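You operate a simulated robot arm through the tools that you are given. There is no shell and no other tool. Be economical: measure what you need, move in short steps, check, and stop when the job is done.

You run a simulated robot arm. Do the job below in one go: nothing can be reset, and whatever is moved stays where it is left.

JOB
Put the brown can on top of the brown carton on the top of the fitting table. Put the teal clip carton on top of the blue tape holder. Take the white can and leave it on the top of the timber table. Push the drawer of the fitting table shut. Stack the can that says "W230" from the top of the timber table on top of the can that says "W523". Put the short wooden batten that says "L725" from the top of the timber table on the air cover. Put the white chalk stick on top of the silver steel rail on the top of the timber table. Close the glue tray lid. Push the drawer of the timber table shut. Take the white bottle labelled "primer" from the top of the timber table and put it on top of the grey sanding block there. Put the can labelled "W472" from the top of the filler table on the back of the white cabinet and the can labelled "W257" on the table marked boxes. Take the brown clip carton on the top of the filler table and put it away on the top of the fitting table. Take the wooden batten on the top of the fitting table and put it away on the top of the prop table. Any order will do. Set down upright: brown can, teal clip carton, white can, white bottle, can, brown clip carton.

It is judged by the outcome, as a careful person would: the job done as asked, and still so three seconds after it is handed in. It fails if anything else is knocked over, pushed out of place, dropped, spilled or broken. Lids that push on must go on centred and level and be pressed home; caps that screw on are set level and turned clockwise until they are tight.

ROBOT AND FRAMES
A 7-joint arm with a vacuum gripper on a trunk, on a base that drives. Base frame: it is fixed to the floor where the robot stands at the start and does not move with it; the origin is under the middle of the robot, x ahead of it, y to its left, z up; the surface under the hand at the start is at about z = 800. Units: mm, degrees, N and s.
Its first joint turns from -149.0 to 149.0 degrees. Places, roughly: air cover [-250, 5500, 750]; back of the white cabinet (97x26 cm) [-20, 5920, 860]; blue can, can with the yellow side, teal can [-750, 7750, 750]; blue tape holder (9x6x10 cm) [700, 600, 800]; brown can [750, 0, 750]; brown clip carton [-500, 7250, 750]; carton [1000, 250, 750]; drawer of the fitting table [300, 900, 800]; drawer of the timber table [0, 2200, 800]; glue tray lid [200, 1900, 800]; green can, grey can, orange can [500, 1500, 750]; sanding block [250, 2250, 750]; short wooden batten [250, 1500, 750]; steel rail (15x5x3 cm) [200, 1200, 800]; table marked BOXES [-3000, 5900, 700]; top of the fitting table [700, 400, 800]; top of the prop table [-3100, 5300, 700]; top of the timber table [400, 1700, 800]; white bottle [500, 1750, 750]; white can [500, 500, 750]; white chalk stick (3x3x11 cm) [100, 1600, 900]; wooden batten [750, 750, 750]. Payload 1.06 kg.
Tool frame: the origin (TCP) lies in the middle of the cups' lips, and z points out of the cups. The gripper has 1 cup of 24 mm across, covering 24 by 24 mm (tool x, y); the bellows give 8 mm. With the vacuum on, a cup seals on a smooth face that it is pressed against (1 to 4 N); it does not hold porous or soft things. The pull reaches 23 N.
Orientation is that of the tool frame in the base frame, as [roll, pitch, yaw] about the fixed x, y, z axes, in that order (R = Rz(yaw) Ry(pitch) Rx(roll)). With the cups facing straight down, the tool's x points along the base's -x, its y along +y and its z along -z.

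CONTROLS
- The arm moves only by the tool send_rows. Its argument "targets" is a list of rows, each a list of 3 entries, a list of its own where there are three numbers: the turn, a rotation vector about the tool's x, y, z in degrees, then the shift along the tool's x, y, z in m, then the vacuum: 1 switches it on, 0 off. In form: [[[rx, ry, rz], [dx, dy, dz], suction], ...]. A call has 1 to 20 rows; each row is the pose to reach, as a shift and turn from the pose commanded when the call began, along the tool's axes at that moment. A row lasts 0.2 s, in which the tool goes at most 50 mm and 8.6 degrees; a call with a longer step from one row to the next is refused whole, and so is a gripper value outside its range. Where a pose cannot be reached the arm comes as near as it can. A force on the tool above 40 N (or 10 N above the force at the start of the call, whichever is more), or a blocked arm, ends the call early, and 0.2 s more pass. The pull builds up within a second once a cup has sealed. Time passes only in rows, and 0.2 s behind the last, so rows that repeat a pose give it time. It gives the time, the measured TCP pose, the force on the tool (base axes) and the pull of the vacuum at its end, in the units of the frame above (readings bear some noise), with the torque about the TCP (base axes, N m) and any sound that the robot's microphone picked up.
- Cameras (640 x 400 px; columns grow to the right, rows downward): "scene" is now at [14.8, 215.2, 1548.2]; the picture's right is [0.59, -0.81, 0.00], its down [-0.64, -0.47, -0.61] and it looks along [0.49, 0.36, -0.79] (base axes); focal length 254 px, centre (320, 200). "wrist" rides on the gripper at [78, 19, -96] in the tool frame; the picture's right is [-0.23, 0.97, 0.00], its down [-0.71, -0.17, -0.69] and it looks along [-0.67, -0.16, 0.73] (tool axes); focal length 243 px, centre (320, 200). There is no depth. A picture from a camera that has moved, and an enlarged one, comes with that camera's place and axes in the base frame and with its lens.
- camera(camera): a new picture of that camera. It takes no simulated time.
- slide_trunk(by): slides the trunk up (or, below 0, down) by that many mm; the arm and the scene camera ride with it, the base frame stays. It gives what a move gives, with no picture.
- base_move(legs): drives the robot by 1 to 6 legs, each [ahead, turn to the left] in mm and degrees, along the robot's own axes; the way and the turn of a leg run together, so that a leg with both is an arc; at most 1500 mm and 180 degrees a leg. The arm and the cameras ride along, it lands a little off, and it stops where it bumps. It gives what a move gives.
- head_to(pan, tilt): turns the head with the scene camera to pan (to the left, within 155 degrees either way) and tilt (down, from -29 to 69), counted from straight ahead of the robot. It gives what a move gives.
- inspect(camera, box): a new picture of the part [left, top, right, bottom] of that camera's present view, enlarged. It takes no simulated time.
- close_job(): hands the job in; it is judged then, once.

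Work in short steps. Places have to be worked out from the pictures, the camera data and where the tool is seen: move nearer, look again, correct. Check each grasp and each placing, and mend what went wrong. You have 577 turns and 360 pictures in all, those below and enlarged ones among them. Switch the vacuum off and draw the arm clear of the work before you hand the job in, unless the task says otherwise; then end with one line.

The tools are called by a JSON object that holds its "api" and its "payload". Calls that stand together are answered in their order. send_rows: Moves the arm, as the interface text tells. Its arguments: {"type":"object","properties":{"targets":{"type":"array","items":{"type":"array"}}},"required":["targets"]} The other tools are called the same way: slide_trunk (by) slides the trunk up or down; base_move (legs) drives the base; head_to (pan, tilt) turns the head that bears the scene camera; camera (camera) takes a picture; inspect (camera, box) takes an enlarged picture of a part of a camera's view; close_job () hands the job in.

At the start:

```text
t: 0.0
tool_pos: [332.8, 590.7, 1081.9]
tool_rot: [-179.9, 0.0, 179.7]
force: [-0.2, -0.1, 0.1]
ft_torque: [0.0, -0.02, 0.02]
pull: 0.1
trunk travel left (down, up): [-625.0, 85.0]
robot x, y, heading: [-1.4, -3.4, 0.0]
head pan, tilt: [36.3, 52.6]
```

scene: 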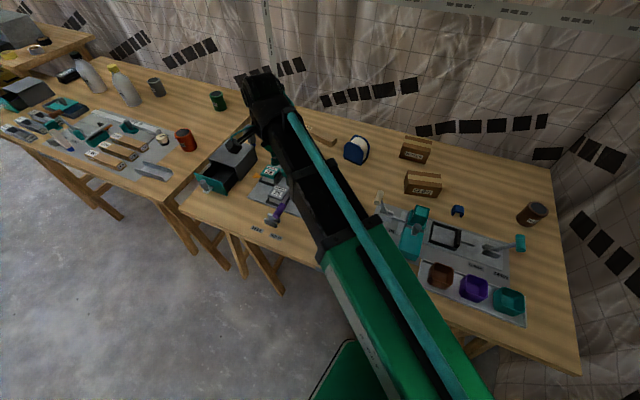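
wrist: 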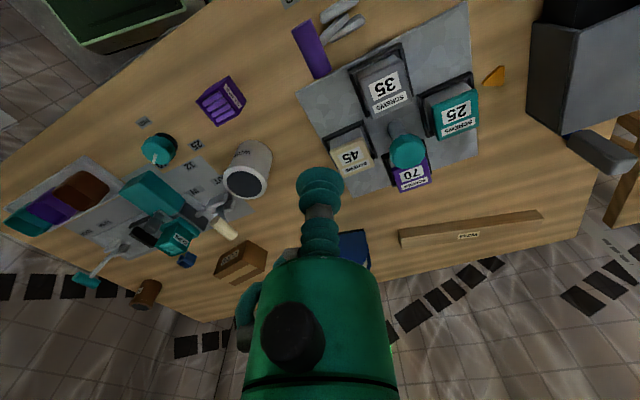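

I start with closer looks at the present views to identify objects on the fitting table.

{"api": "inspect", "payload": {"camera": "wrist", "box": [280, 0, 640, 260]}}

{"api": "inspect", "payload": {"camera": "scene", "box": [320, 100, 600, 340]}}

{"api": "inspect", "payload": {"camera": "scene", "box": [0, 30, 320, 240]}}

{"api": "inspect", "payload": {"camera": "wrist", "box": [0, 60, 320, 330]}}

```text
1.54 times, centred on (460, 130) of wrist
camera zoom: at [253.6, 610.2, 1179.2], right [0.24, 0.97, 0.0], down [0.71, -0.17, 0.69], along [0.67, -0.16, -0.73], focal length 373 px, centre (105, 308)
```

zoom: 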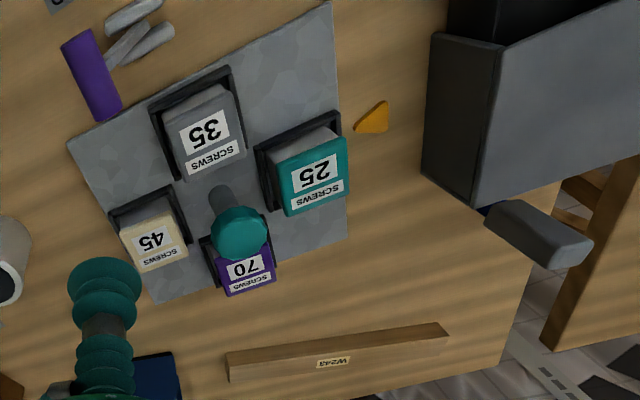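

```text
1.67 times, centred on (460, 220) of scene
camera zoom: at [14.8, 215.2, 1548.2], right [0.59, -0.81, 0.0], down [-0.64, -0.47, -0.61], along [0.49, 0.36, -0.79], focal length 424 px, centre (87, 167)
```

zoom: 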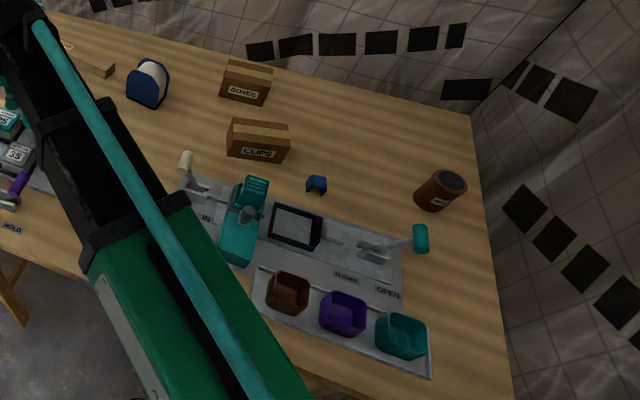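

```text
1.90 times, centred on (160, 135) of scene
camera zoom: at [14.8, 215.2, 1548.2], right [0.59, -0.81, 0.0], down [-0.64, -0.47, -0.61], along [0.49, 0.36, -0.79], focal length 485 px, centre (625, 324)
```

zoom: 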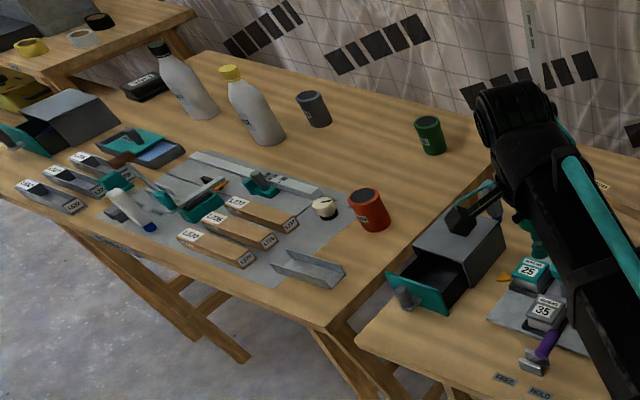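

```text
1.48 times, centred on (160, 195) of wrist
camera zoom: at [253.6, 610.2, 1179.2], right [0.24, 0.97, 0.0], down [0.71, -0.17, 0.69], along [0.67, -0.16, -0.73], focal length 359 px, centre (557, 207)
```

zoom: 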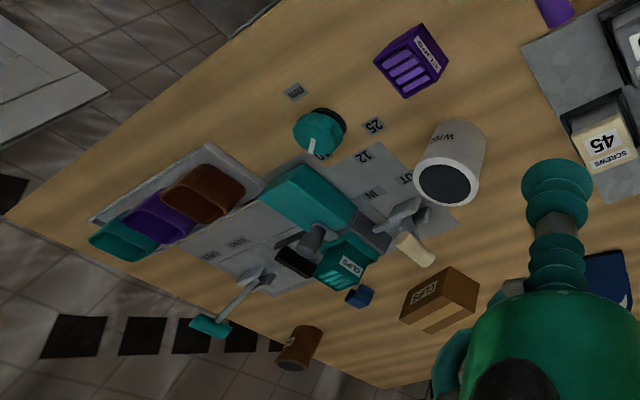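

The brown carton labelled BOXES is at about (895, 368), and the brown can at about (815, -75). I look around with the head to map the rest.

{"api": "head_to", "payload": {"pan": 0, "tilt": 45}}

{"api": "camera", "payload": {"camera": "scene"}}

{"api": "head_to", "payload": {"pan": 75, "tilt": 40}}

{"api": "camera", "payload": {"camera": "scene"}}

{"api": "head_to", "payload": {"pan": 100, "tilt": 5}}

{"api": "camera", "payload": {"camera": "scene"}}

{"api": "head_to", "payload": {"pan": 150, "tilt": 20}}

{"api": "camera", "payload": {"camera": "scene"}}

{"api": "head_to", "payload": {"pan": -80, "tilt": 30}}

{"api": "camera", "payload": {"camera": "scene"}}

```text
t: 1.0
tool_pos: [333.4, 591.1, 1082.3]
tool_rot: [-179.9, 0.0, 179.7]
force: [-0.8, 0.1, -0.2]
ft_torque: [-0.02, -0.05, 0.01]
pull: 0.1
trunk travel left (down, up): [-625.0, 85.0]
robot x, y, heading: [-1.0, 2.5, 0.3]
head pan, tilt: [0.0, 45.0]
```

```text
353 pictures are left
camera scene: at [36.0, 171.2, 1558.5], right [0.0, -1.0, 0.0], down [-0.71, 0.0, -0.71], along [0.71, 0.0, -0.71], focal length 254 px, centre (320, 200)
```

scene: 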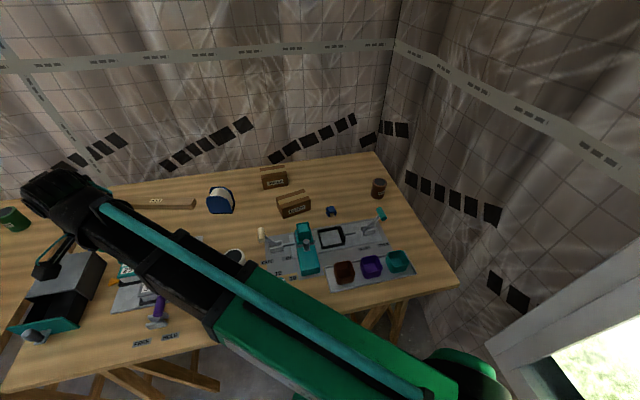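

```text
t: 2.5
tool_pos: [333.5, 589.1, 1082.3]
tool_rot: [179.9, -0.1, 179.8]
force: [-0.2, 0.9, -0.5]
ft_torque: [0.04, 0.02, 0.01]
pull: 0.0
trunk travel left (down, up): [-625.0, 85.0]
robot x, y, heading: [2.3, -1.6, -0.1]
head pan, tilt: [75.0, 40.0]
```

```text
352 pictures are left
camera scene: at [-23.2, 253.2, 1565.8], right [0.97, -0.26, 0.0], down [-0.17, -0.62, -0.77], along [0.2, 0.74, -0.64], focal length 254 px, centre (320, 200)
```

scene: 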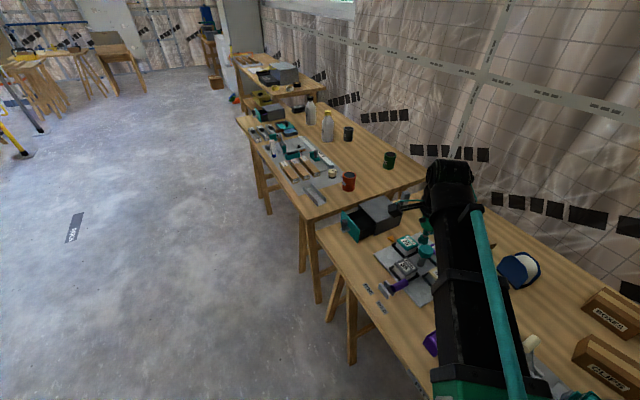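

```text
t: 3.5
tool_pos: [333.5, 591.2, 1082.5]
tool_rot: [-180.0, 0.0, 179.8]
force: [-0.2, 0.5, 0.0]
ft_torque: [0.0, -0.02, 0.0]
pull: 0.1
trunk travel left (down, up): [-625.0, 85.0]
robot x, y, heading: [3.2, -2.0, -0.3]
head pan, tilt: [100.0, 5.0]
```

```text
351 pictures are left
camera scene: at [-61.2, 261.6, 1621.4], right [0.98, 0.17, 0.0], down [0.02, -0.09, -1.0], along [-0.17, 0.98, -0.09], focal length 254 px, centre (320, 200)
```

scene: 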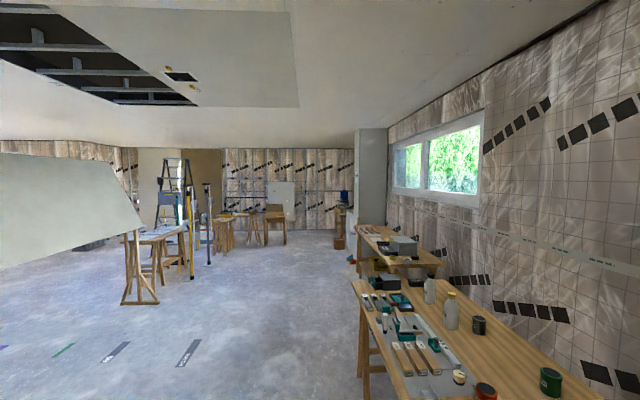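

```text
t: 4.7
tool_pos: [333.2, 591.1, 1082.4]
tool_rot: [180.0, 0.0, 179.7]
force: [0.0, 0.4, 0.3]
ft_torque: [0.0, 0.01, -0.01]
pull: 0.1
trunk travel left (down, up): [-625.0, 85.0]
robot x, y, heading: [1.6, 1.5, 0.1]
head pan, tilt: [150.0, 20.0]
```

```text
350 pictures are left
camera scene: at [-125.9, 217.8, 1597.2], right [0.5, 0.87, 0.0], down [0.3, -0.17, -0.94], along [-0.81, 0.47, -0.34], focal length 254 px, centre (320, 200)
```

scene: 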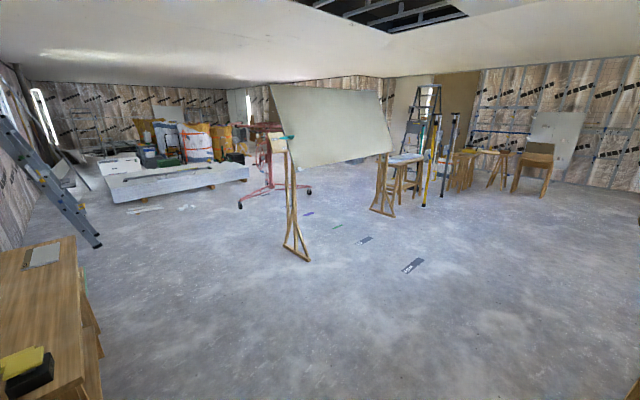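

```text
t: 8.0
tool_pos: [333.2, 591.8, 1083.0]
tool_rot: [180.0, 0.0, 179.7]
force: [-0.2, -0.3, 0.3]
ft_torque: [-0.01, -0.02, -0.04]
pull: 0.0
trunk travel left (down, up): [-625.0, 85.0]
robot x, y, heading: [-0.5, 2.0, 0.3]
head pan, tilt: [-80.0, 30.0]
```

```text
349 pictures are left
camera scene: at [-29.5, 82.0, 1581.1], right [-0.98, -0.17, 0.0], down [-0.09, 0.49, -0.87], along [0.15, -0.85, -0.5], focal length 254 px, centre (320, 200)
```

scene: 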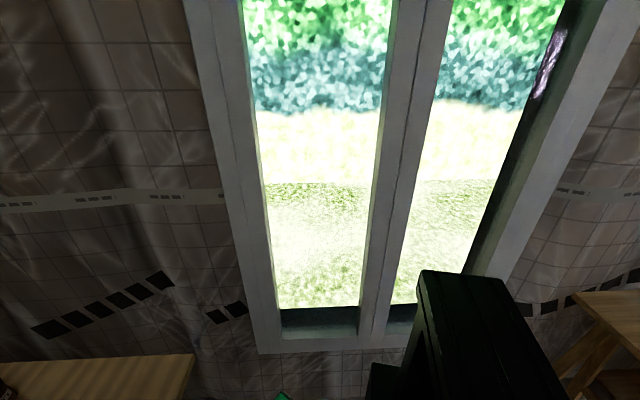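

The robot stands in front of the fitting table. I turn the head back to the table and move the hand above the brown can.

{"api": "head_to", "payload": {"pan": 5, "tilt": 50}}

{"api": "send_rows", "payload": {"targets": [[[0, 0, 0], [-0.027, -0.039, 0], 0], [[0, 0, 0], [-0.054, -0.078, 0], 0], [[0, 0, 0], [-0.081, -0.117, 0], 0], [[0, 0, 0], [-0.108, -0.156, 0], 0], [[0, 0, 0], [-0.135, -0.195, 0], 0], [[0, 0, 0], [-0.162, -0.234, 0], 0], [[0, 0, 0], [-0.189, -0.273, 0], 0], [[0, 0, 0], [-0.216, -0.312, 0], 0], [[0, 0, 0], [-0.243, -0.351, 0], 0], [[0, 0, 0], [-0.27, -0.39, 0], 0], [[0, 0, 0], [-0.297, -0.429, 0], 0], [[0, 0, 0], [-0.324, -0.468, 0], 0], [[0, 0, 0], [-0.351, -0.507, 0], 0], [[0, 0, 0], [-0.378, -0.546, 0], 0], [[0, 0, 0], [-0.405, -0.585, 0], 0], [[0, 0, 0], [-0.432, -0.624, 0], 0], [[0, 0, 0], [-0.457, -0.661, 0], 0]]}}

{"api": "camera", "payload": {"camera": "scene"}}

{"api": "camera", "payload": {"camera": "wrist"}}

```text
t: 9.6
tool_pos: [332.7, 590.6, 1082.5]
tool_rot: [180.0, 0.0, 179.8]
force: [0.2, 0.1, 0.5]
ft_torque: [0.02, 0.0, 0.04]
pull: 0.1
trunk travel left (down, up): [-625.0, 85.0]
robot x, y, heading: [-1.2, -4.1, 0.2]
head pan, tilt: [5.0, 50.0]
```

```text
t: 13.2
tool_pos: [786.3, -70.6, 1082.7]
tool_rot: [-179.9, 0.1, 179.8]
force: [-0.1, 0.8, 0.2]
ft_torque: [0.02, -0.03, 0.0]
pull: 0.2
trunk travel left (down, up): [-625.0, 85.0]
robot x, y, heading: [0.9, 1.7, 0.1]
head pan, tilt: [5.0, 50.0]
```

```text
348 pictures are left
camera scene: at [31.8, 177.2, 1551.7], right [0.09, -1.0, 0.0], down [-0.76, -0.07, -0.64], along [0.64, 0.06, -0.77], focal length 254 px, centre (320, 200)
```

scene: 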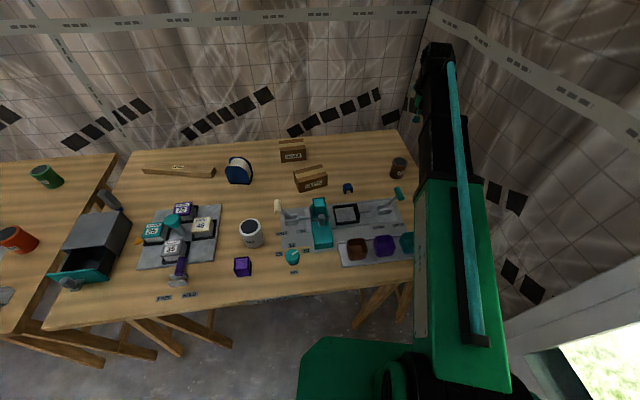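

```text
347 pictures are left
camera wrist: at [707.3, -51.8, 1180.2], right [0.24, 0.97, 0.0], down [0.71, -0.18, 0.68], along [0.66, -0.16, -0.73], focal length 243 px, centre (320, 200)
```

wrist: 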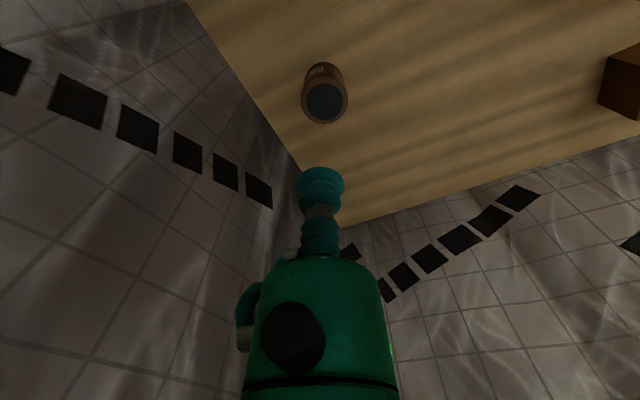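

{"api": "inspect", "payload": {"camera": "wrist", "box": [270, 40, 380, 140]}}

{"api": "inspect", "payload": {"camera": "scene", "box": [220, 130, 420, 280]}}

{"api": "inspect", "payload": {"camera": "scene", "box": [40, 130, 300, 300]}}

```text
4.00 times, centred on (325, 90) of wrist
camera zoom: at [707.3, -51.8, 1180.2], right [0.24, 0.97, 0.0], down [0.71, -0.18, 0.68], along [0.66, -0.16, -0.73], focal length 970 px, centre (300, 640)
```

zoom: 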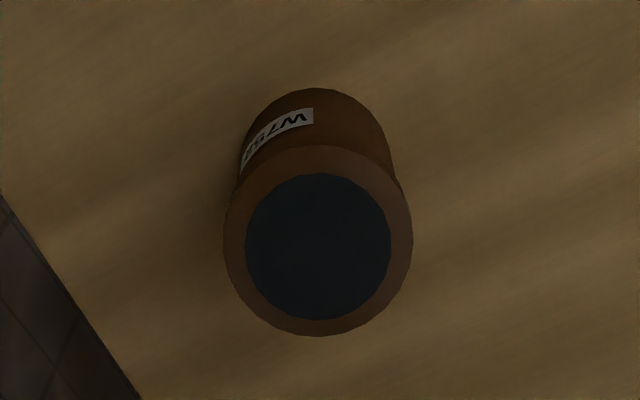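

```text
2.67 times, centred on (320, 205) of scene
camera zoom: at [31.8, 177.2, 1551.7], right [0.09, -1.0, 0.0], down [-0.76, -0.07, -0.64], along [0.64, 0.06, -0.77], focal length 679 px, centre (320, 187)
```

zoom: 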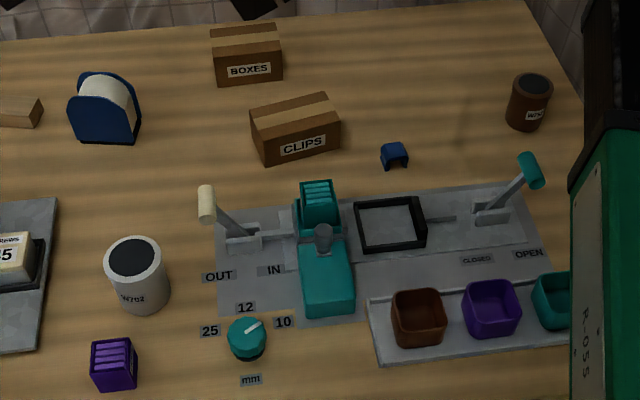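

```text
2.35 times, centred on (170, 215) of scene
camera zoom: at [31.8, 177.2, 1551.7], right [0.09, -1.0, 0.0], down [-0.76, -0.07, -0.64], along [0.64, 0.06, -0.77], focal length 599 px, centre (673, 165)
```

zoom: 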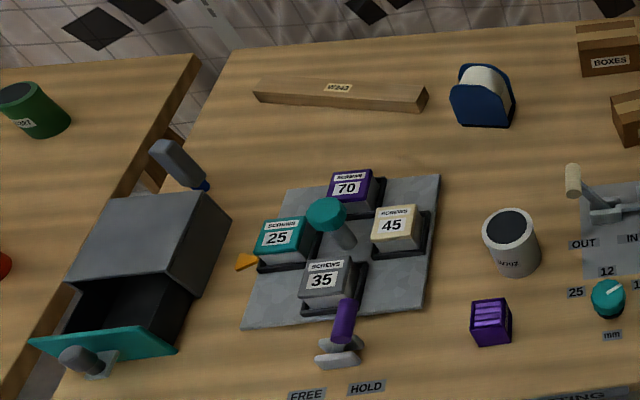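

Can top centre works out at about (821, -73), top z ≈ 870. I move over it and down to z ≈ 890, then look.

{"api": "send_rows", "payload": {"targets": [[[0, 0, 0], [-0.035, -0.002, 0.03], 0], [[0, 0, 0], [-0.035, -0.002, 0.075], 0], [[0, 0, 0], [-0.035, -0.002, 0.12], 0], [[0, 0, 0], [-0.035, -0.002, 0.16], 0], [[0, 0, 0], [-0.035, -0.002, 0.19], 0]]}}

{"api": "camera", "payload": {"camera": "wrist"}}

```text
t: 14.3
tool_pos: [821.1, -74.8, 891.5]
tool_rot: [179.9, 0.1, 179.7]
force: [0.3, 0.3, 0.2]
ft_torque: [0.01, 0.04, 0.03]
pull: 0.0
trunk travel left (down, up): [-625.0, 85.0]
robot x, y, heading: [2.2, -1.4, 0.0]
head pan, tilt: [5.0, 50.0]
```

```text
343 pictures are left
camera wrist: at [741.8, -55.8, 988.2], right [0.24, 0.97, 0.0], down [0.71, -0.17, 0.69], along [0.67, -0.16, -0.73], focal length 243 px, centre (320, 200)
```

wrist: 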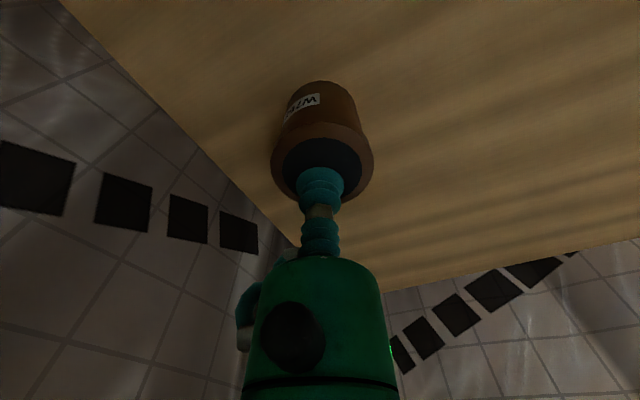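

The cup is centred over the can. I press down gently with vacuum on.

{"api": "send_rows", "payload": {"targets": [[[0, 0, 0], [0, 0, 0.014], 1], [[0, 0, 0], [0, 0, 0.02], 1], [[0, 0, 0], [0, 0, 0.024], 1], [[0, 0, 0], [0, 0, 0.027], 1], [[0, 0, 0], [0, 0, 0.027], 1], [[0, 0, 0], [0, 0, 0.027], 1]]}}

```text
t: 15.8
tool_pos: [820.9, -74.2, 866.4]
tool_rot: [-179.9, 0.0, 179.7]
force: [-3.0, -0.4, 18.7]
ft_torque: [-0.02, 0.01, -0.03]
pull: 22.7
trunk travel left (down, up): [-625.0, 85.0]
robot x, y, heading: [-0.1, -3.0, 0.0]
head pan, tilt: [5.0, 50.0]
```

Sealed. I lift the can and take a closer view of the BOXES carton.

{"api": "send_rows", "payload": {"targets": [[[0, 0, 0], [0, 0, -0.03], 1], [[0, 0, 0], [0, 0, -0.07], 1], [[0, 0, 0], [0, 0, -0.115], 1], [[0, 0, 0], [0, 0, -0.16], 1], [[0, 0, 0], [0, 0, -0.2], 1]]}}

{"api": "inspect", "payload": {"camera": "scene", "box": [250, 125, 350, 205]}}

{"api": "camera", "payload": {"camera": "wrist"}}

```text
t: 16.9
tool_pos: [821.7, -75.7, 1068.5]
tool_rot: [-180.0, 0.0, 179.7]
force: [0.4, -0.2, -2.0]
ft_torque: [0.01, 0.02, 0.0]
pull: 22.6
trunk travel left (down, up): [-625.0, 85.0]
robot x, y, heading: [-0.1, -5.4, -0.0]
head pan, tilt: [5.0, 50.0]
```

```text
5.00 times, centred on (300, 165) of scene
camera zoom: at [31.4, 177.7, 1551.6], right [0.09, -1.0, 0.0], down [-0.76, -0.07, -0.64], along [0.64, 0.06, -0.77], focal length 1273 px, centre (420, 375)
```

zoom: 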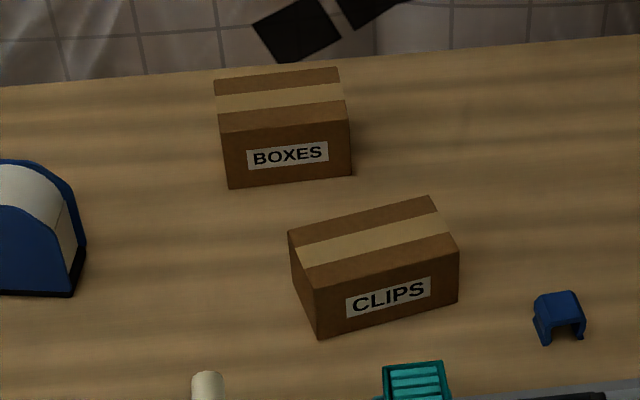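

```text
341 pictures are left
camera wrist: at [742.0, -56.7, 1165.1], right [0.24, 0.97, 0.0], down [0.71, -0.17, 0.68], along [0.66, -0.16, -0.73], focal length 243 px, centre (320, 200)
```

wrist: 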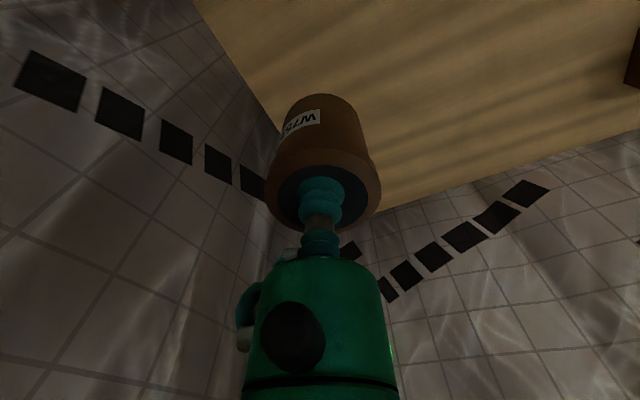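

The BOXES carton's top centre is about (897, 378), z ≈ 863. I carry the can above it.

{"api": "send_rows", "payload": {"targets": [[[0, 0, 0], [-0.007, 0.045, 0], 1], [[0, 0, 0], [-0.014, 0.09, 0], 1], [[0, 0, 0], [-0.021, 0.135, 0], 1], [[0, 0, 0], [-0.028, 0.18, 0], 1], [[0, 0, 0], [-0.035, 0.225, 0], 1], [[0, 0, 0], [-0.042, 0.27, 0], 1], [[0, 0, 0], [-0.049, 0.315, 0], 1], [[0, 0, 0], [-0.056, 0.36, 0], 1], [[0, 0, 0], [-0.063, 0.405, 0], 1], [[0, 0, 0], [-0.07, 0.452, 0], 1], [[0, 0, 0], [-0.07, 0.452, 0.03], 1], [[0, 0, 0], [-0.07, 0.452, 0.06], 1]]}}

{"api": "inspect", "payload": {"camera": "scene", "box": [250, 105, 350, 205]}}

{"api": "camera", "payload": {"camera": "wrist"}}

```text
t: 19.6
tool_pos: [894.7, 378.0, 1008.7]
tool_rot: [-180.0, -0.1, 179.7]
force: [0.2, 1.4, -1.6]
ft_torque: [-0.02, 0.0, -0.01]
pull: 23.1
trunk travel left (down, up): [-625.0, 85.0]
robot x, y, heading: [-0.8, 2.3, -0.0]
head pan, tilt: [5.0, 50.0]
```

```text
4.00 times, centred on (300, 155) of scene
camera zoom: at [31.9, 177.7, 1551.6], right [0.09, -1.0, 0.0], down [-0.76, -0.07, -0.64], along [0.64, 0.06, -0.77], focal length 1018 px, centre (400, 380)
```

zoom: 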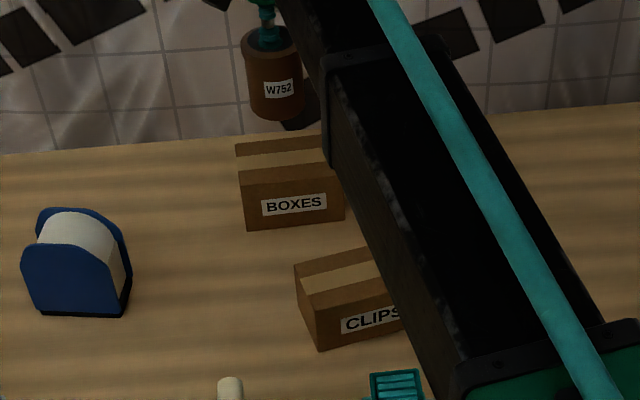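

```text
339 pictures are left
camera wrist: at [815.5, 396.5, 1104.2], right [0.24, 0.97, 0.0], down [0.71, -0.17, 0.68], along [0.66, -0.16, -0.73], focal length 243 px, centre (320, 200)
```

wrist: 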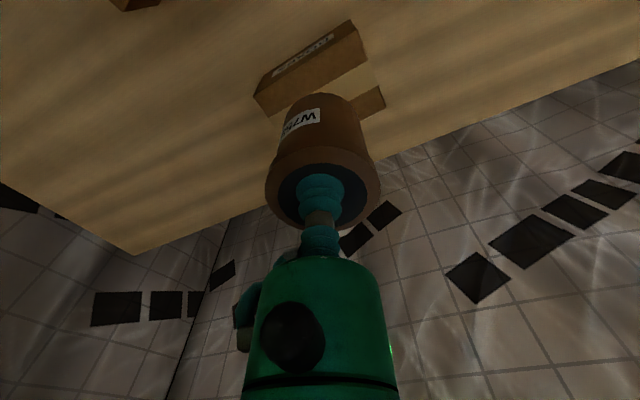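

{"api": "inspect", "payload": {"camera": "wrist", "box": [240, 0, 400, 130]}}

```text
3.08 times, centred on (320, 65) of wrist
camera zoom: at [815.5, 396.5, 1104.2], right [0.24, 0.97, 0.0], down [0.71, -0.17, 0.68], along [0.66, -0.16, -0.73], focal length 746 px, centre (320, 615)
```

zoom: 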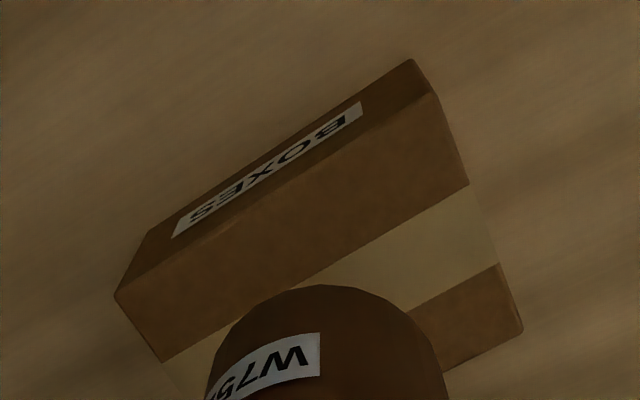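

Carton top centre from this view ≈ (903, 376); I shift 5 mm forward and lower gently.

{"api": "send_rows", "payload": {"targets": [[[0, 0, 0], [-0.005, 0, 0.03], 1], [[0, 0, 0], [-0.005, 0, 0.055], 1], [[0, 0, 0], [-0.005, 0, 0.068], 1], [[0, 0, 0], [-0.005, 0, 0.073], 1]]}}

{"api": "inspect", "payload": {"camera": "scene", "box": [250, 105, 350, 205]}}

```text
t: 20.6
tool_pos: [898.8, 377.3, 936.4]
tool_rot: [-180.0, 0.1, 179.7]
force: [0.0, -0.1, 4.5]
ft_torque: [0.0, 0.03, -0.02]
pull: 22.8
trunk travel left (down, up): [-625.0, 85.0]
robot x, y, heading: [-3.1, 2.9, 0.0]
head pan, tilt: [5.0, 50.0]
```

```text
4.00 times, centred on (300, 155) of scene
camera zoom: at [31.0, 177.4, 1551.8], right [0.09, -1.0, 0.0], down [-0.76, -0.07, -0.64], along [0.64, 0.06, -0.77], focal length 1018 px, centre (400, 380)
```

zoom: 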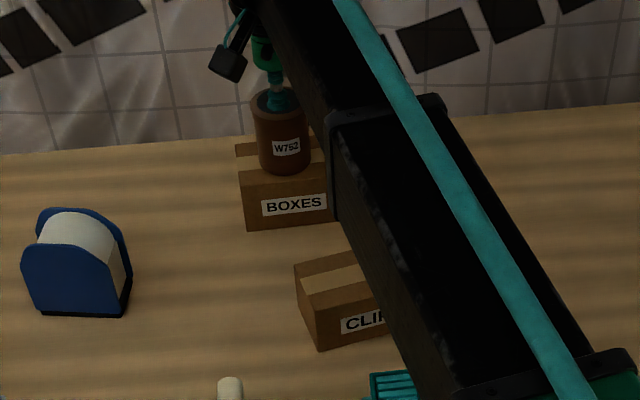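

The can touches the carton top (force 4.5 N up), slightly forward of the box middle. I lift 6 mm, shift 4 mm further back, lower, release.

{"api": "send_rows", "payload": {"targets": [[[0, 0, 0], [0, 0, -0.006], 1], [[0, 0, 0], [-0.004, 0, -0.006], 1], [[0, 0, 0], [-0.004, 0, -0.001], 1], [[0, 0, 0], [-0.004, 0, 0.0], 1], [[0, 0, 0], [-0.004, 0, 0.0], 0], [[0, 0, 0], [-0.004, 0, 0.0], 0], [[0, 0, 0], [-0.004, 0, 0.0], 0], [[0, 0, 0], [-0.004, 0, 0.0], 0], [[0, 0, 0], [-0.004, 0, 0.0], 0]]}}

```text
t: 22.6
tool_pos: [901.2, 376.6, 932.6]
tool_rot: [-180.0, 0.0, 179.8]
force: [0.7, -0.3, 4.7]
ft_torque: [0.02, 0.02, 0.0]
pull: 0.1
trunk travel left (down, up): [-625.0, 85.0]
robot x, y, heading: [2.0, -1.8, 0.2]
head pan, tilt: [5.0, 50.0]
```

Vacuum is off; I rise and move aside to check.

{"api": "send_rows", "payload": {"targets": [[[0, 0, 0], [0, 0, -0.01], 0], [[0, 0, 0], [0, 0, -0.04], 0], [[0, 0, 0], [0, 0, -0.085], 0], [[0, 0, 0], [0, 0, -0.13], 0], [[0, 0, 0], [0.04, -0.02, -0.15], 0], [[0, 0, 0], [0.08, -0.04, -0.15], 0], [[0, 0, 0], [0.12, -0.06, -0.15], 0]]}}

{"api": "camera", "payload": {"camera": "wrist"}}

{"api": "camera", "payload": {"camera": "scene"}}

```text
t: 24.1
tool_pos: [782.0, 320.1, 1082.2]
tool_rot: [180.0, -0.1, 179.6]
force: [0.5, -0.4, -0.5]
ft_torque: [0.0, 0.01, -0.02]
pull: 0.0
trunk travel left (down, up): [-625.0, 85.0]
robot x, y, heading: [1.1, -0.2, -0.2]
head pan, tilt: [5.0, 50.0]
```

```text
336 pictures are left
camera wrist: at [702.8, 339.2, 1179.5], right [0.24, 0.97, 0.0], down [0.71, -0.18, 0.69], along [0.67, -0.16, -0.73], focal length 243 px, centre (320, 200)
```

wrist: 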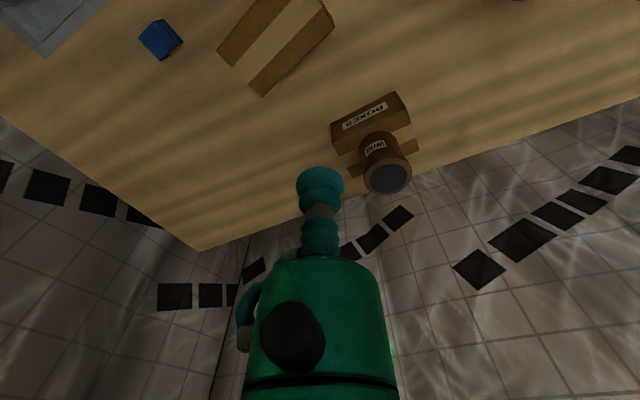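

```text
335 pictures are left
camera scene: at [31.1, 177.5, 1551.7], right [0.09, -1.0, 0.0], down [-0.76, -0.07, -0.64], along [0.64, 0.06, -0.77], focal length 254 px, centre (320, 200)
```

scene: 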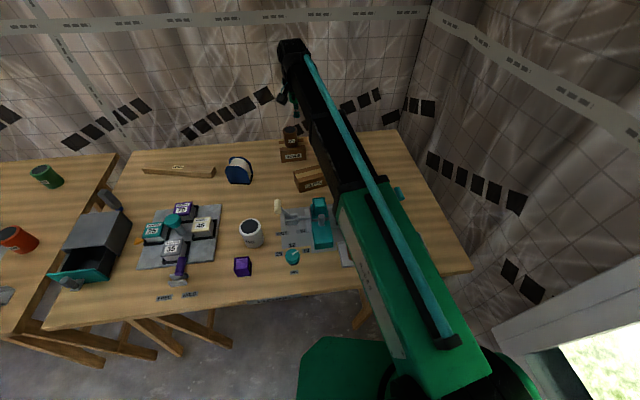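

Brown can stands on the BOXES carton. Next I look at the teal clip carton in its fixture from above it.

{"api": "send_rows", "payload": {"targets": [[[0, 0, 0], [0.043, -0.016, 0], 0], [[0, 0, 0], [0.086, -0.032, 0], 0], [[0, 0, 0], [0.129, -0.048, 0], 0], [[0, 0, 0], [0.172, -0.064, 0], 0], [[0, 0, 0], [0.21, -0.08, 0], 0]]}}

{"api": "camera", "payload": {"camera": "wrist"}}

{"api": "inspect", "payload": {"camera": "wrist", "box": [200, 0, 460, 160]}}

```text
t: 25.4
tool_pos: [570.1, 238.7, 1083.7]
tool_rot: [179.9, 0.1, 179.7]
force: [-0.3, -0.4, 0.0]
ft_torque: [0.01, -0.01, -0.01]
pull: 0.0
trunk travel left (down, up): [-625.0, 85.0]
robot x, y, heading: [0.7, 3.0, 0.2]
head pan, tilt: [5.0, 50.0]
```

```text
334 pictures are left
camera wrist: at [490.4, 258.2, 1180.5], right [0.24, 0.97, 0.0], down [0.71, -0.18, 0.69], along [0.67, -0.16, -0.73], focal length 243 px, centre (320, 200)
```

wrist: 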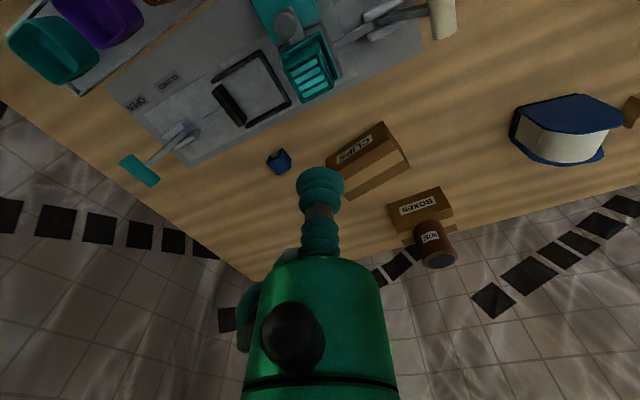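

```text
2.46 times, centred on (330, 80) of wrist
camera zoom: at [490.4, 258.2, 1180.5], right [0.24, 0.97, 0.0], down [0.71, -0.18, 0.69], along [0.67, -0.16, -0.73], focal length 597 px, centre (295, 495)
```

zoom: 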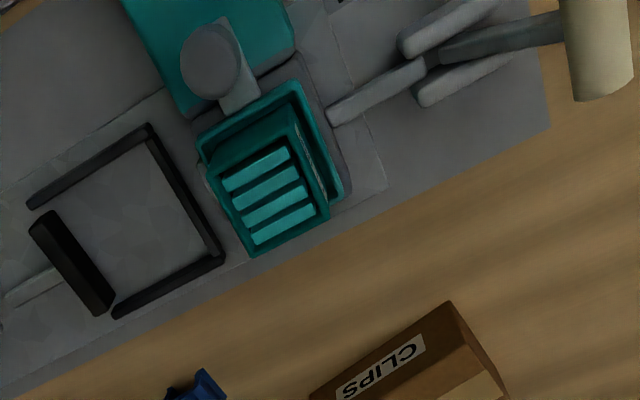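

{"api": "inspect", "payload": {"camera": "scene", "box": [270, 180, 350, 260]}}

{"api": "inspect", "payload": {"camera": "scene", "box": [220, 210, 300, 290]}}

```text
5.00 times, centred on (310, 220) of scene
camera zoom: at [31.1, 177.5, 1551.6], right [0.09, -1.0, 0.0], down [-0.76, -0.07, -0.64], along [0.64, 0.06, -0.77], focal length 1273 px, centre (370, 100)
```

zoom: 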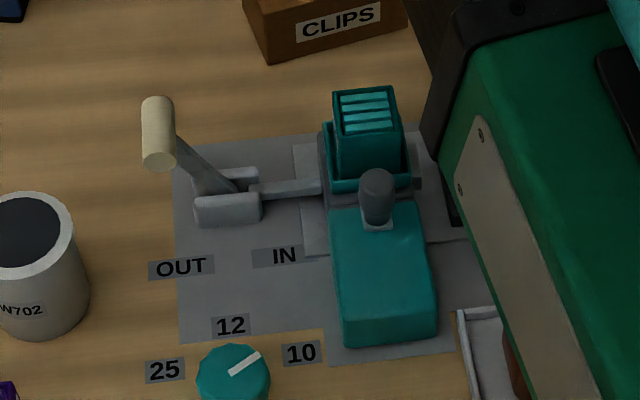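

```text
5.00 times, centred on (260, 250) of scene
camera zoom: at [31.1, 177.5, 1551.6], right [0.09, -1.0, 0.0], down [-0.76, -0.07, -0.64], along [0.64, 0.06, -0.77], focal length 1273 px, centre (620, -50)
```

zoom: 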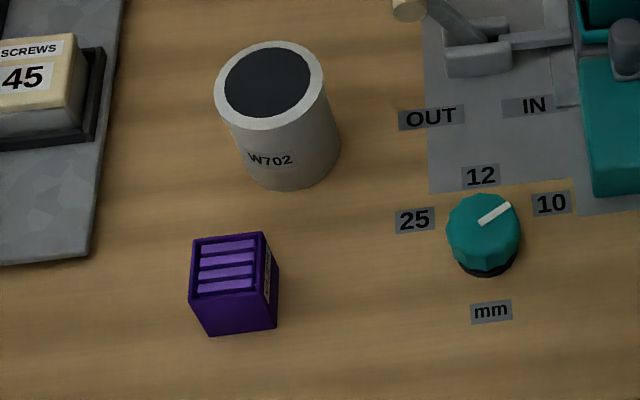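

The teal carton sits in a socket with an IN/OUT lever. I move the wrist camera nearer for a close look.

{"api": "send_rows", "payload": {"targets": [[[0, 0, 0], [0.02, 0.01, 0.04], 0], [[0, 0, 0], [0.035, 0.01, 0.08], 0], [[0, 0, 0], [0.035, 0.01, 0.11], 0]]}}

{"api": "inspect", "payload": {"camera": "wrist", "box": [180, 0, 480, 190]}}

```text
t: 26.1
tool_pos: [537.2, 247.9, 972.8]
tool_rot: [180.0, 0.0, 179.7]
force: [0.3, 0.0, -0.2]
ft_torque: [-0.02, -0.04, 0.03]
pull: 0.0
trunk travel left (down, up): [-625.0, 85.0]
robot x, y, heading: [-2.5, 4.0, -0.2]
head pan, tilt: [5.0, 50.0]
```

```text
2.11 times, centred on (330, 95) of wrist
camera zoom: at [457.2, 267.3, 1068.8], right [0.24, 0.97, 0.0], down [0.71, -0.18, 0.69], along [0.67, -0.16, -0.73], focal length 511 px, centre (299, 421)
```

zoom: 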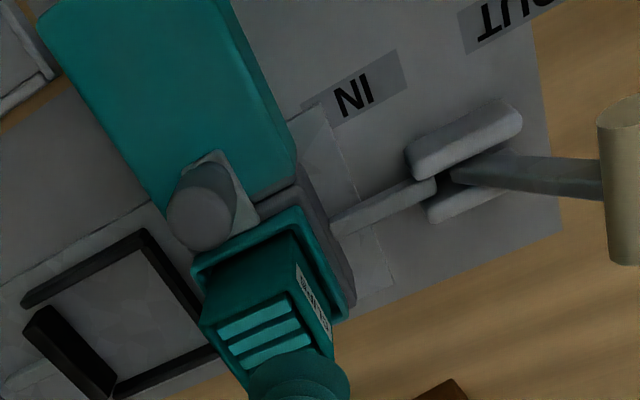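

The carton stands free-topped in its socket, lever at OUT. Its top centre is about (574.5, 229.5, 885). I move above it and look.

{"api": "send_rows", "payload": {"targets": [[[0, 0, 0], [-0.037, -0.018, 0], 0], [[0, 0, 0], [-0.037, -0.018, 0.03], 0], [[0, 0, 0], [-0.037, -0.018, 0.06], 0]]}}

{"api": "inspect", "payload": {"camera": "wrist", "box": [240, 80, 400, 220]}}

{"api": "inspect", "payload": {"camera": "scene", "box": [270, 180, 350, 260]}}

```text
t: 26.9
tool_pos: [571.6, 231.8, 913.1]
tool_rot: [-180.0, 0.0, 179.6]
force: [-0.7, -0.2, 0.3]
ft_torque: [-0.02, -0.03, -0.01]
pull: 0.2
trunk travel left (down, up): [-625.0, 85.0]
robot x, y, heading: [-3.4, 3.8, 0.1]
head pan, tilt: [5.0, 50.0]
```

```text
2.86 times, centred on (320, 150) of wrist
camera zoom: at [492.2, 250.9, 1009.1], right [0.24, 0.97, 0.0], down [0.71, -0.17, 0.69], along [0.67, -0.16, -0.73], focal length 693 px, centre (320, 343)
```

zoom: 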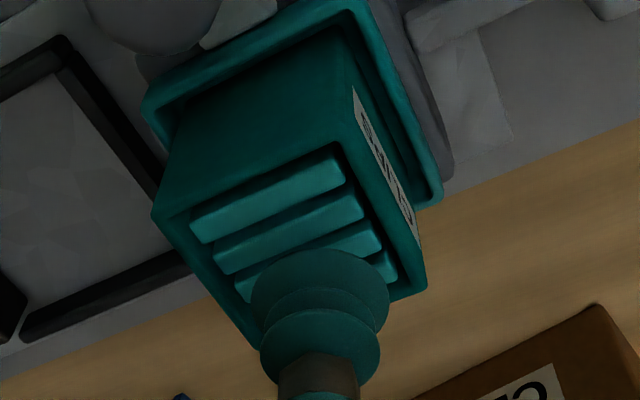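

```text
5.00 times, centred on (310, 220) of scene
camera zoom: at [31.3, 177.9, 1551.6], right [0.09, -1.0, 0.0], down [-0.76, -0.07, -0.64], along [0.64, 0.06, -0.77], focal length 1273 px, centre (370, 100)
```

zoom: 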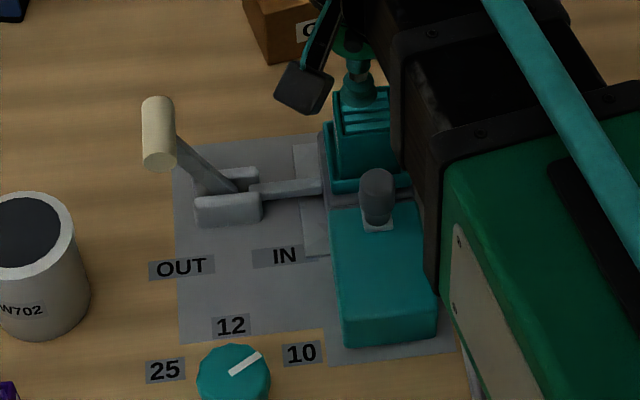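

I try the top with the vacuum first, pressing lightly.

{"api": "send_rows", "payload": {"targets": [[[0, 0, 0], [-0.003, -0.002, 0.018], 1], [[0, 0, 0], [-0.003, -0.002, 0.024], 1], [[0, 0, 0], [-0.003, -0.002, 0.028], 1], [[0, 0, 0], [-0.003, -0.002, 0.03], 1], [[0, 0, 0], [-0.003, -0.002, 0.03], 1], [[0, 0, 0], [-0.003, -0.002, 0.03], 1]]}}

```text
t: 28.2
tool_pos: [575.6, 230.4, 886.8]
tool_rot: [179.9, 0.4, 179.6]
force: [-0.1, 1.3, 27.7]
ft_torque: [-0.07, 0.09, -0.02]
pull: 22.9
trunk travel left (down, up): [-625.0, 85.0]
robot x, y, heading: [-0.1, -0.8, 0.1]
head pan, tilt: [5.0, 50.0]
stopped in row 6: the force on the tool passed its limit at 41 N (the readings are from after the stop); the commanded pose is now the measured one
```

It sealed. I lift slowly to see whether it comes free of the socket.

{"api": "send_rows", "payload": {"targets": [[[0, 0, 0], [0, 0, -0.004], 1], [[0, 0, 0], [0, 0, -0.008], 1], [[0, 0, 0], [0, 0, -0.014], 1], [[0, 0, 0], [0, 0, -0.02], 1]]}}

{"api": "inspect", "payload": {"camera": "wrist", "box": [240, 40, 400, 180]}}

```text
t: 29.2
tool_pos: [577.3, 230.0, 905.0]
tool_rot: [179.9, 0.1, 179.7]
force: [-0.1, -0.2, -0.9]
ft_torque: [-0.04, -0.01, -0.01]
pull: 22.8
trunk travel left (down, up): [-625.0, 85.0]
robot x, y, heading: [-0.3, 3.3, -0.1]
head pan, tilt: [5.0, 50.0]
```

```text
2.86 times, centred on (320, 110) of wrist
camera zoom: at [497.8, 249.4, 1001.3], right [0.24, 0.97, 0.0], down [0.71, -0.18, 0.69], along [0.67, -0.16, -0.73], focal length 693 px, centre (320, 457)
```

zoom: 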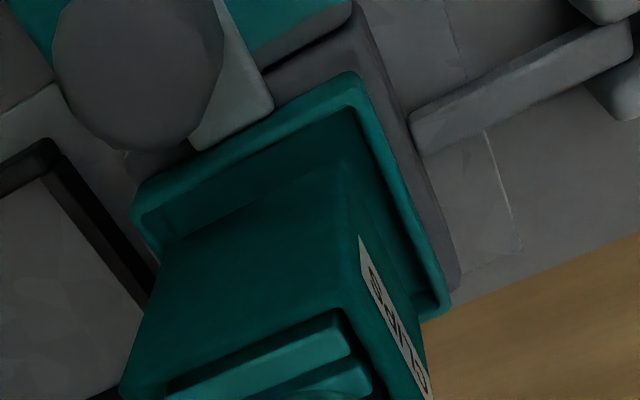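

It comes free. I lift it high and move toward the tape holder to view that.

{"api": "send_rows", "payload": {"targets": [[[0, 0, 0], [0, 0, -0.04], 1], [[0, 0, 0], [0, 0, -0.085], 1], [[0, 0, 0], [0, 0, -0.13], 1], [[0, 0, 0], [0, 0, -0.17], 1], [[0, 0, 0], [-0.01, 0.045, -0.17], 1], [[0, 0, 0], [-0.02, 0.09, -0.17], 1], [[0, 0, 0], [-0.03, 0.135, -0.17], 1], [[0, 0, 0], [-0.04, 0.18, -0.17], 1], [[0, 0, 0], [-0.05, 0.225, -0.17], 1], [[0, 0, 0], [-0.06, 0.27, -0.17], 1]]}}

{"api": "camera", "payload": {"camera": "wrist"}}

{"api": "inspect", "payload": {"camera": "scene", "box": [200, 135, 280, 205]}}

```text
t: 31.4
tool_pos: [641.0, 501.2, 1075.4]
tool_rot: [180.0, 0.1, 179.7]
force: [-0.9, -0.1, -0.6]
ft_torque: [0.0, -0.01, 0.0]
pull: 22.5
trunk travel left (down, up): [-625.0, 85.0]
robot x, y, heading: [-0.1, 0.2, 0.1]
head pan, tilt: [5.0, 50.0]
```

```text
326 pictures are left
camera wrist: at [561.5, 519.8, 1171.3], right [0.24, 0.97, 0.0], down [0.71, -0.17, 0.69], along [0.67, -0.16, -0.73], focal length 243 px, centre (320, 200)
```

wrist: 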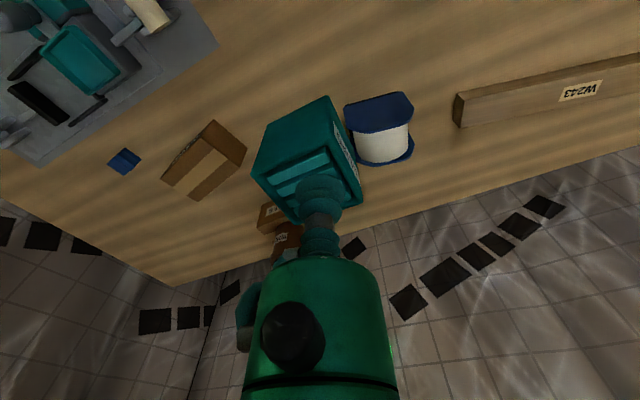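

```text
5.71 times, centred on (240, 170) of scene
camera zoom: at [31.6, 178.4, 1551.5], right [0.09, -1.0, 0.0], down [-0.76, -0.07, -0.64], along [0.64, 0.06, -0.77], focal length 1454 px, centre (777, 371)
```

zoom: 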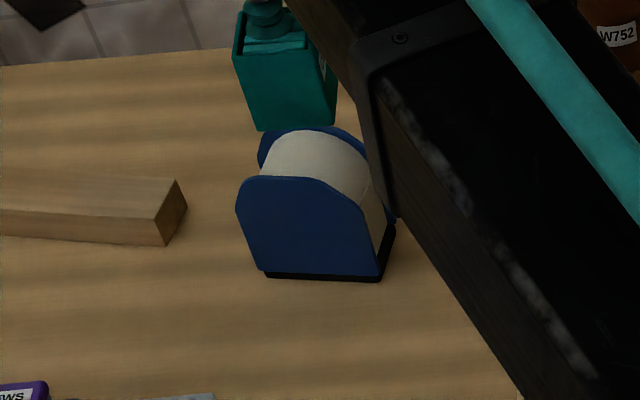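

{"api": "inspect", "payload": {"camera": "wrist", "box": [330, 70, 430, 180]}}

{"api": "inspect", "payload": {"camera": "scene", "box": [225, 145, 265, 190]}}

```text
3.64 times, centred on (380, 125) of wrist
camera zoom: at [561.5, 519.8, 1171.3], right [0.24, 0.97, 0.0], down [0.71, -0.17, 0.69], along [0.67, -0.16, -0.73], focal length 882 px, centre (102, 473)
```

zoom: 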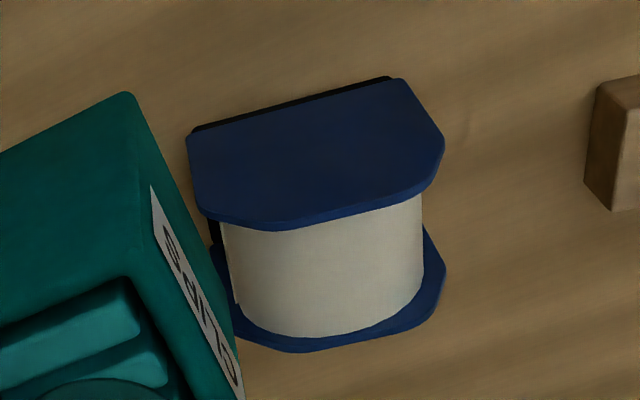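

```text
8.89 times, centred on (245, 168) of scene
camera zoom: at [31.6, 178.4, 1551.5], right [0.09, -1.0, 0.0], down [-0.76, -0.07, -0.64], along [0.64, 0.06, -0.77], focal length 2262 px, centre (987, 489)
```

zoom: 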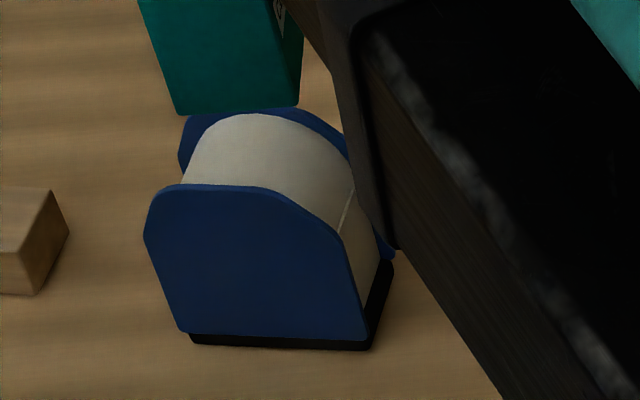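

The holder's flat top is about (739, 565), z ≈ 900; carton is about 60 tall and hangs straight. I carry it over the holder and look.

{"api": "send_rows", "payload": {"targets": [[[0, 0, 0], [-0.04, 0.02, 0], 1], [[0, 0, 0], [-0.08, 0.045, 0], 1], [[0, 0, 0], [-0.098, 0.063, 0.02], 1], [[0, 0, 0], [-0.098, 0.063, 0.06], 1], [[0, 0, 0], [-0.098, 0.063, 0.085], 1]]}}

{"api": "inspect", "payload": {"camera": "wrist", "box": [220, 0, 420, 200]}}

{"api": "inspect", "payload": {"camera": "scene", "box": [200, 115, 290, 205]}}

```text
t: 32.6
tool_pos: [735.4, 561.0, 991.7]
tool_rot: [179.9, 0.1, 179.7]
force: [-0.9, 0.3, -1.1]
ft_torque: [-0.03, 0.0, 0.01]
pull: 23.4
trunk travel left (down, up): [-625.0, 85.0]
robot x, y, heading: [-0.4, -0.0, -0.2]
head pan, tilt: [5.0, 50.0]
```

```text
2.00 times, centred on (320, 100) of wrist
camera zoom: at [656.1, 580.3, 1088.2], right [0.24, 0.97, 0.0], down [0.71, -0.18, 0.69], along [0.67, -0.16, -0.73], focal length 485 px, centre (320, 400)
```

zoom: 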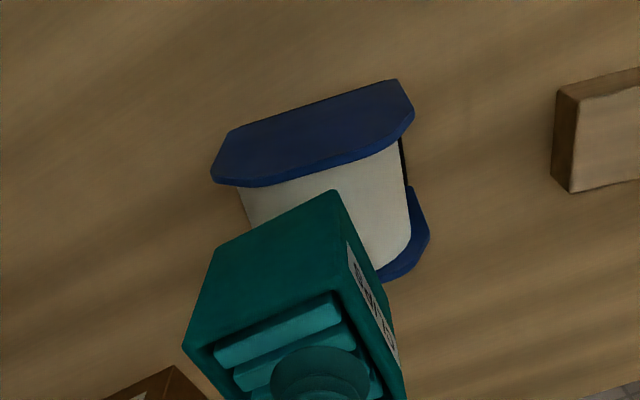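

```text
4.44 times, centred on (245, 160) of scene
camera zoom: at [31.5, 177.8, 1551.6], right [0.09, -1.0, 0.0], down [-0.76, -0.07, -0.64], along [0.64, 0.06, -0.77], focal length 1131 px, centre (653, 378)
```

zoom: 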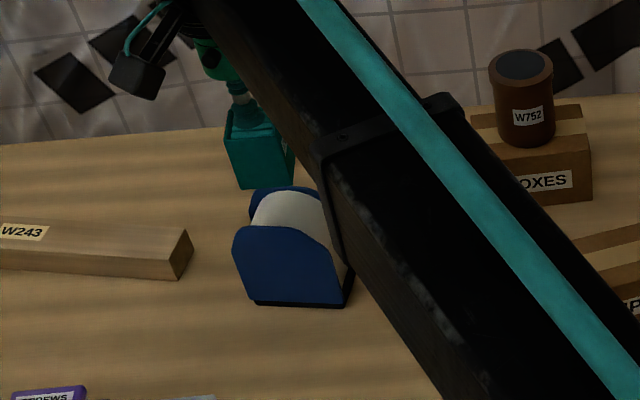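

The carton hangs about 7 mm to the right of the holder's centre. I correct and lower.

{"api": "send_rows", "payload": {"targets": [[[0, 0, 0], [-0.004, 0.007, 0], 1], [[0, 0, 0], [-0.004, 0.007, 0.015], 1], [[0, 0, 0], [-0.004, 0.007, 0.024], 1], [[0, 0, 0], [-0.004, 0.007, 0.026], 1]]}}

{"api": "inspect", "payload": {"camera": "wrist", "box": [220, 0, 420, 200]}}

{"api": "inspect", "payload": {"camera": "scene", "box": [215, 125, 275, 195]}}

```text
t: 33.6
tool_pos: [741.0, 568.0, 966.0]
tool_rot: [179.9, 0.1, 179.7]
force: [0.1, 0.2, -1.5]
ft_torque: [0.0, -0.04, -0.04]
pull: 22.3
trunk travel left (down, up): [-625.0, 85.0]
robot x, y, heading: [-1.8, 1.9, 0.1]
head pan, tilt: [5.0, 50.0]
```

```text
2.00 times, centred on (320, 100) of wrist
camera zoom: at [660.2, 588.2, 1061.1], right [0.24, 0.97, 0.0], down [0.71, -0.18, 0.69], along [0.67, -0.16, -0.73], focal length 485 px, centre (320, 400)
```

zoom: 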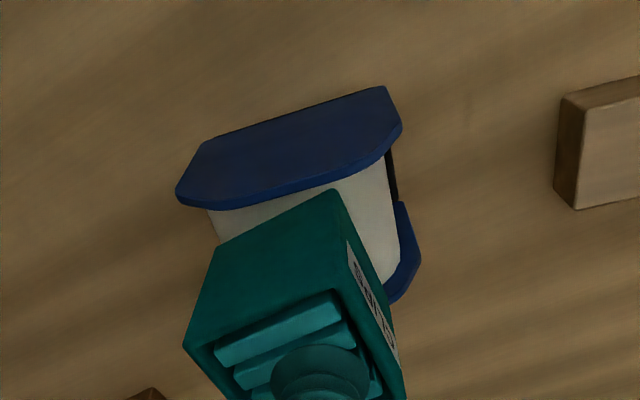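

```text
5.71 times, centred on (245, 160) of scene
camera zoom: at [31.4, 177.8, 1551.6], right [0.09, -1.0, 0.0], down [-0.76, -0.07, -0.64], along [0.64, 0.06, -0.77], focal length 1454 px, centre (749, 429)
```

zoom: 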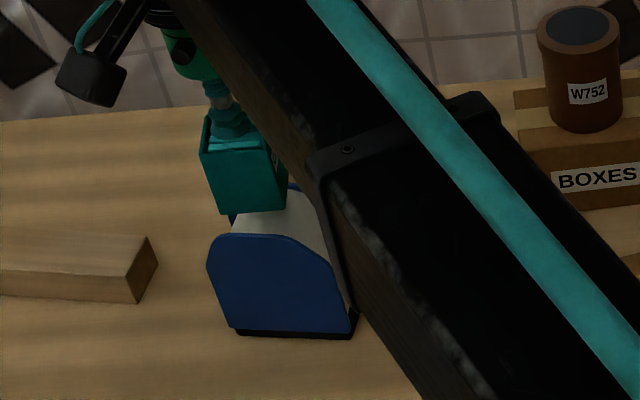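

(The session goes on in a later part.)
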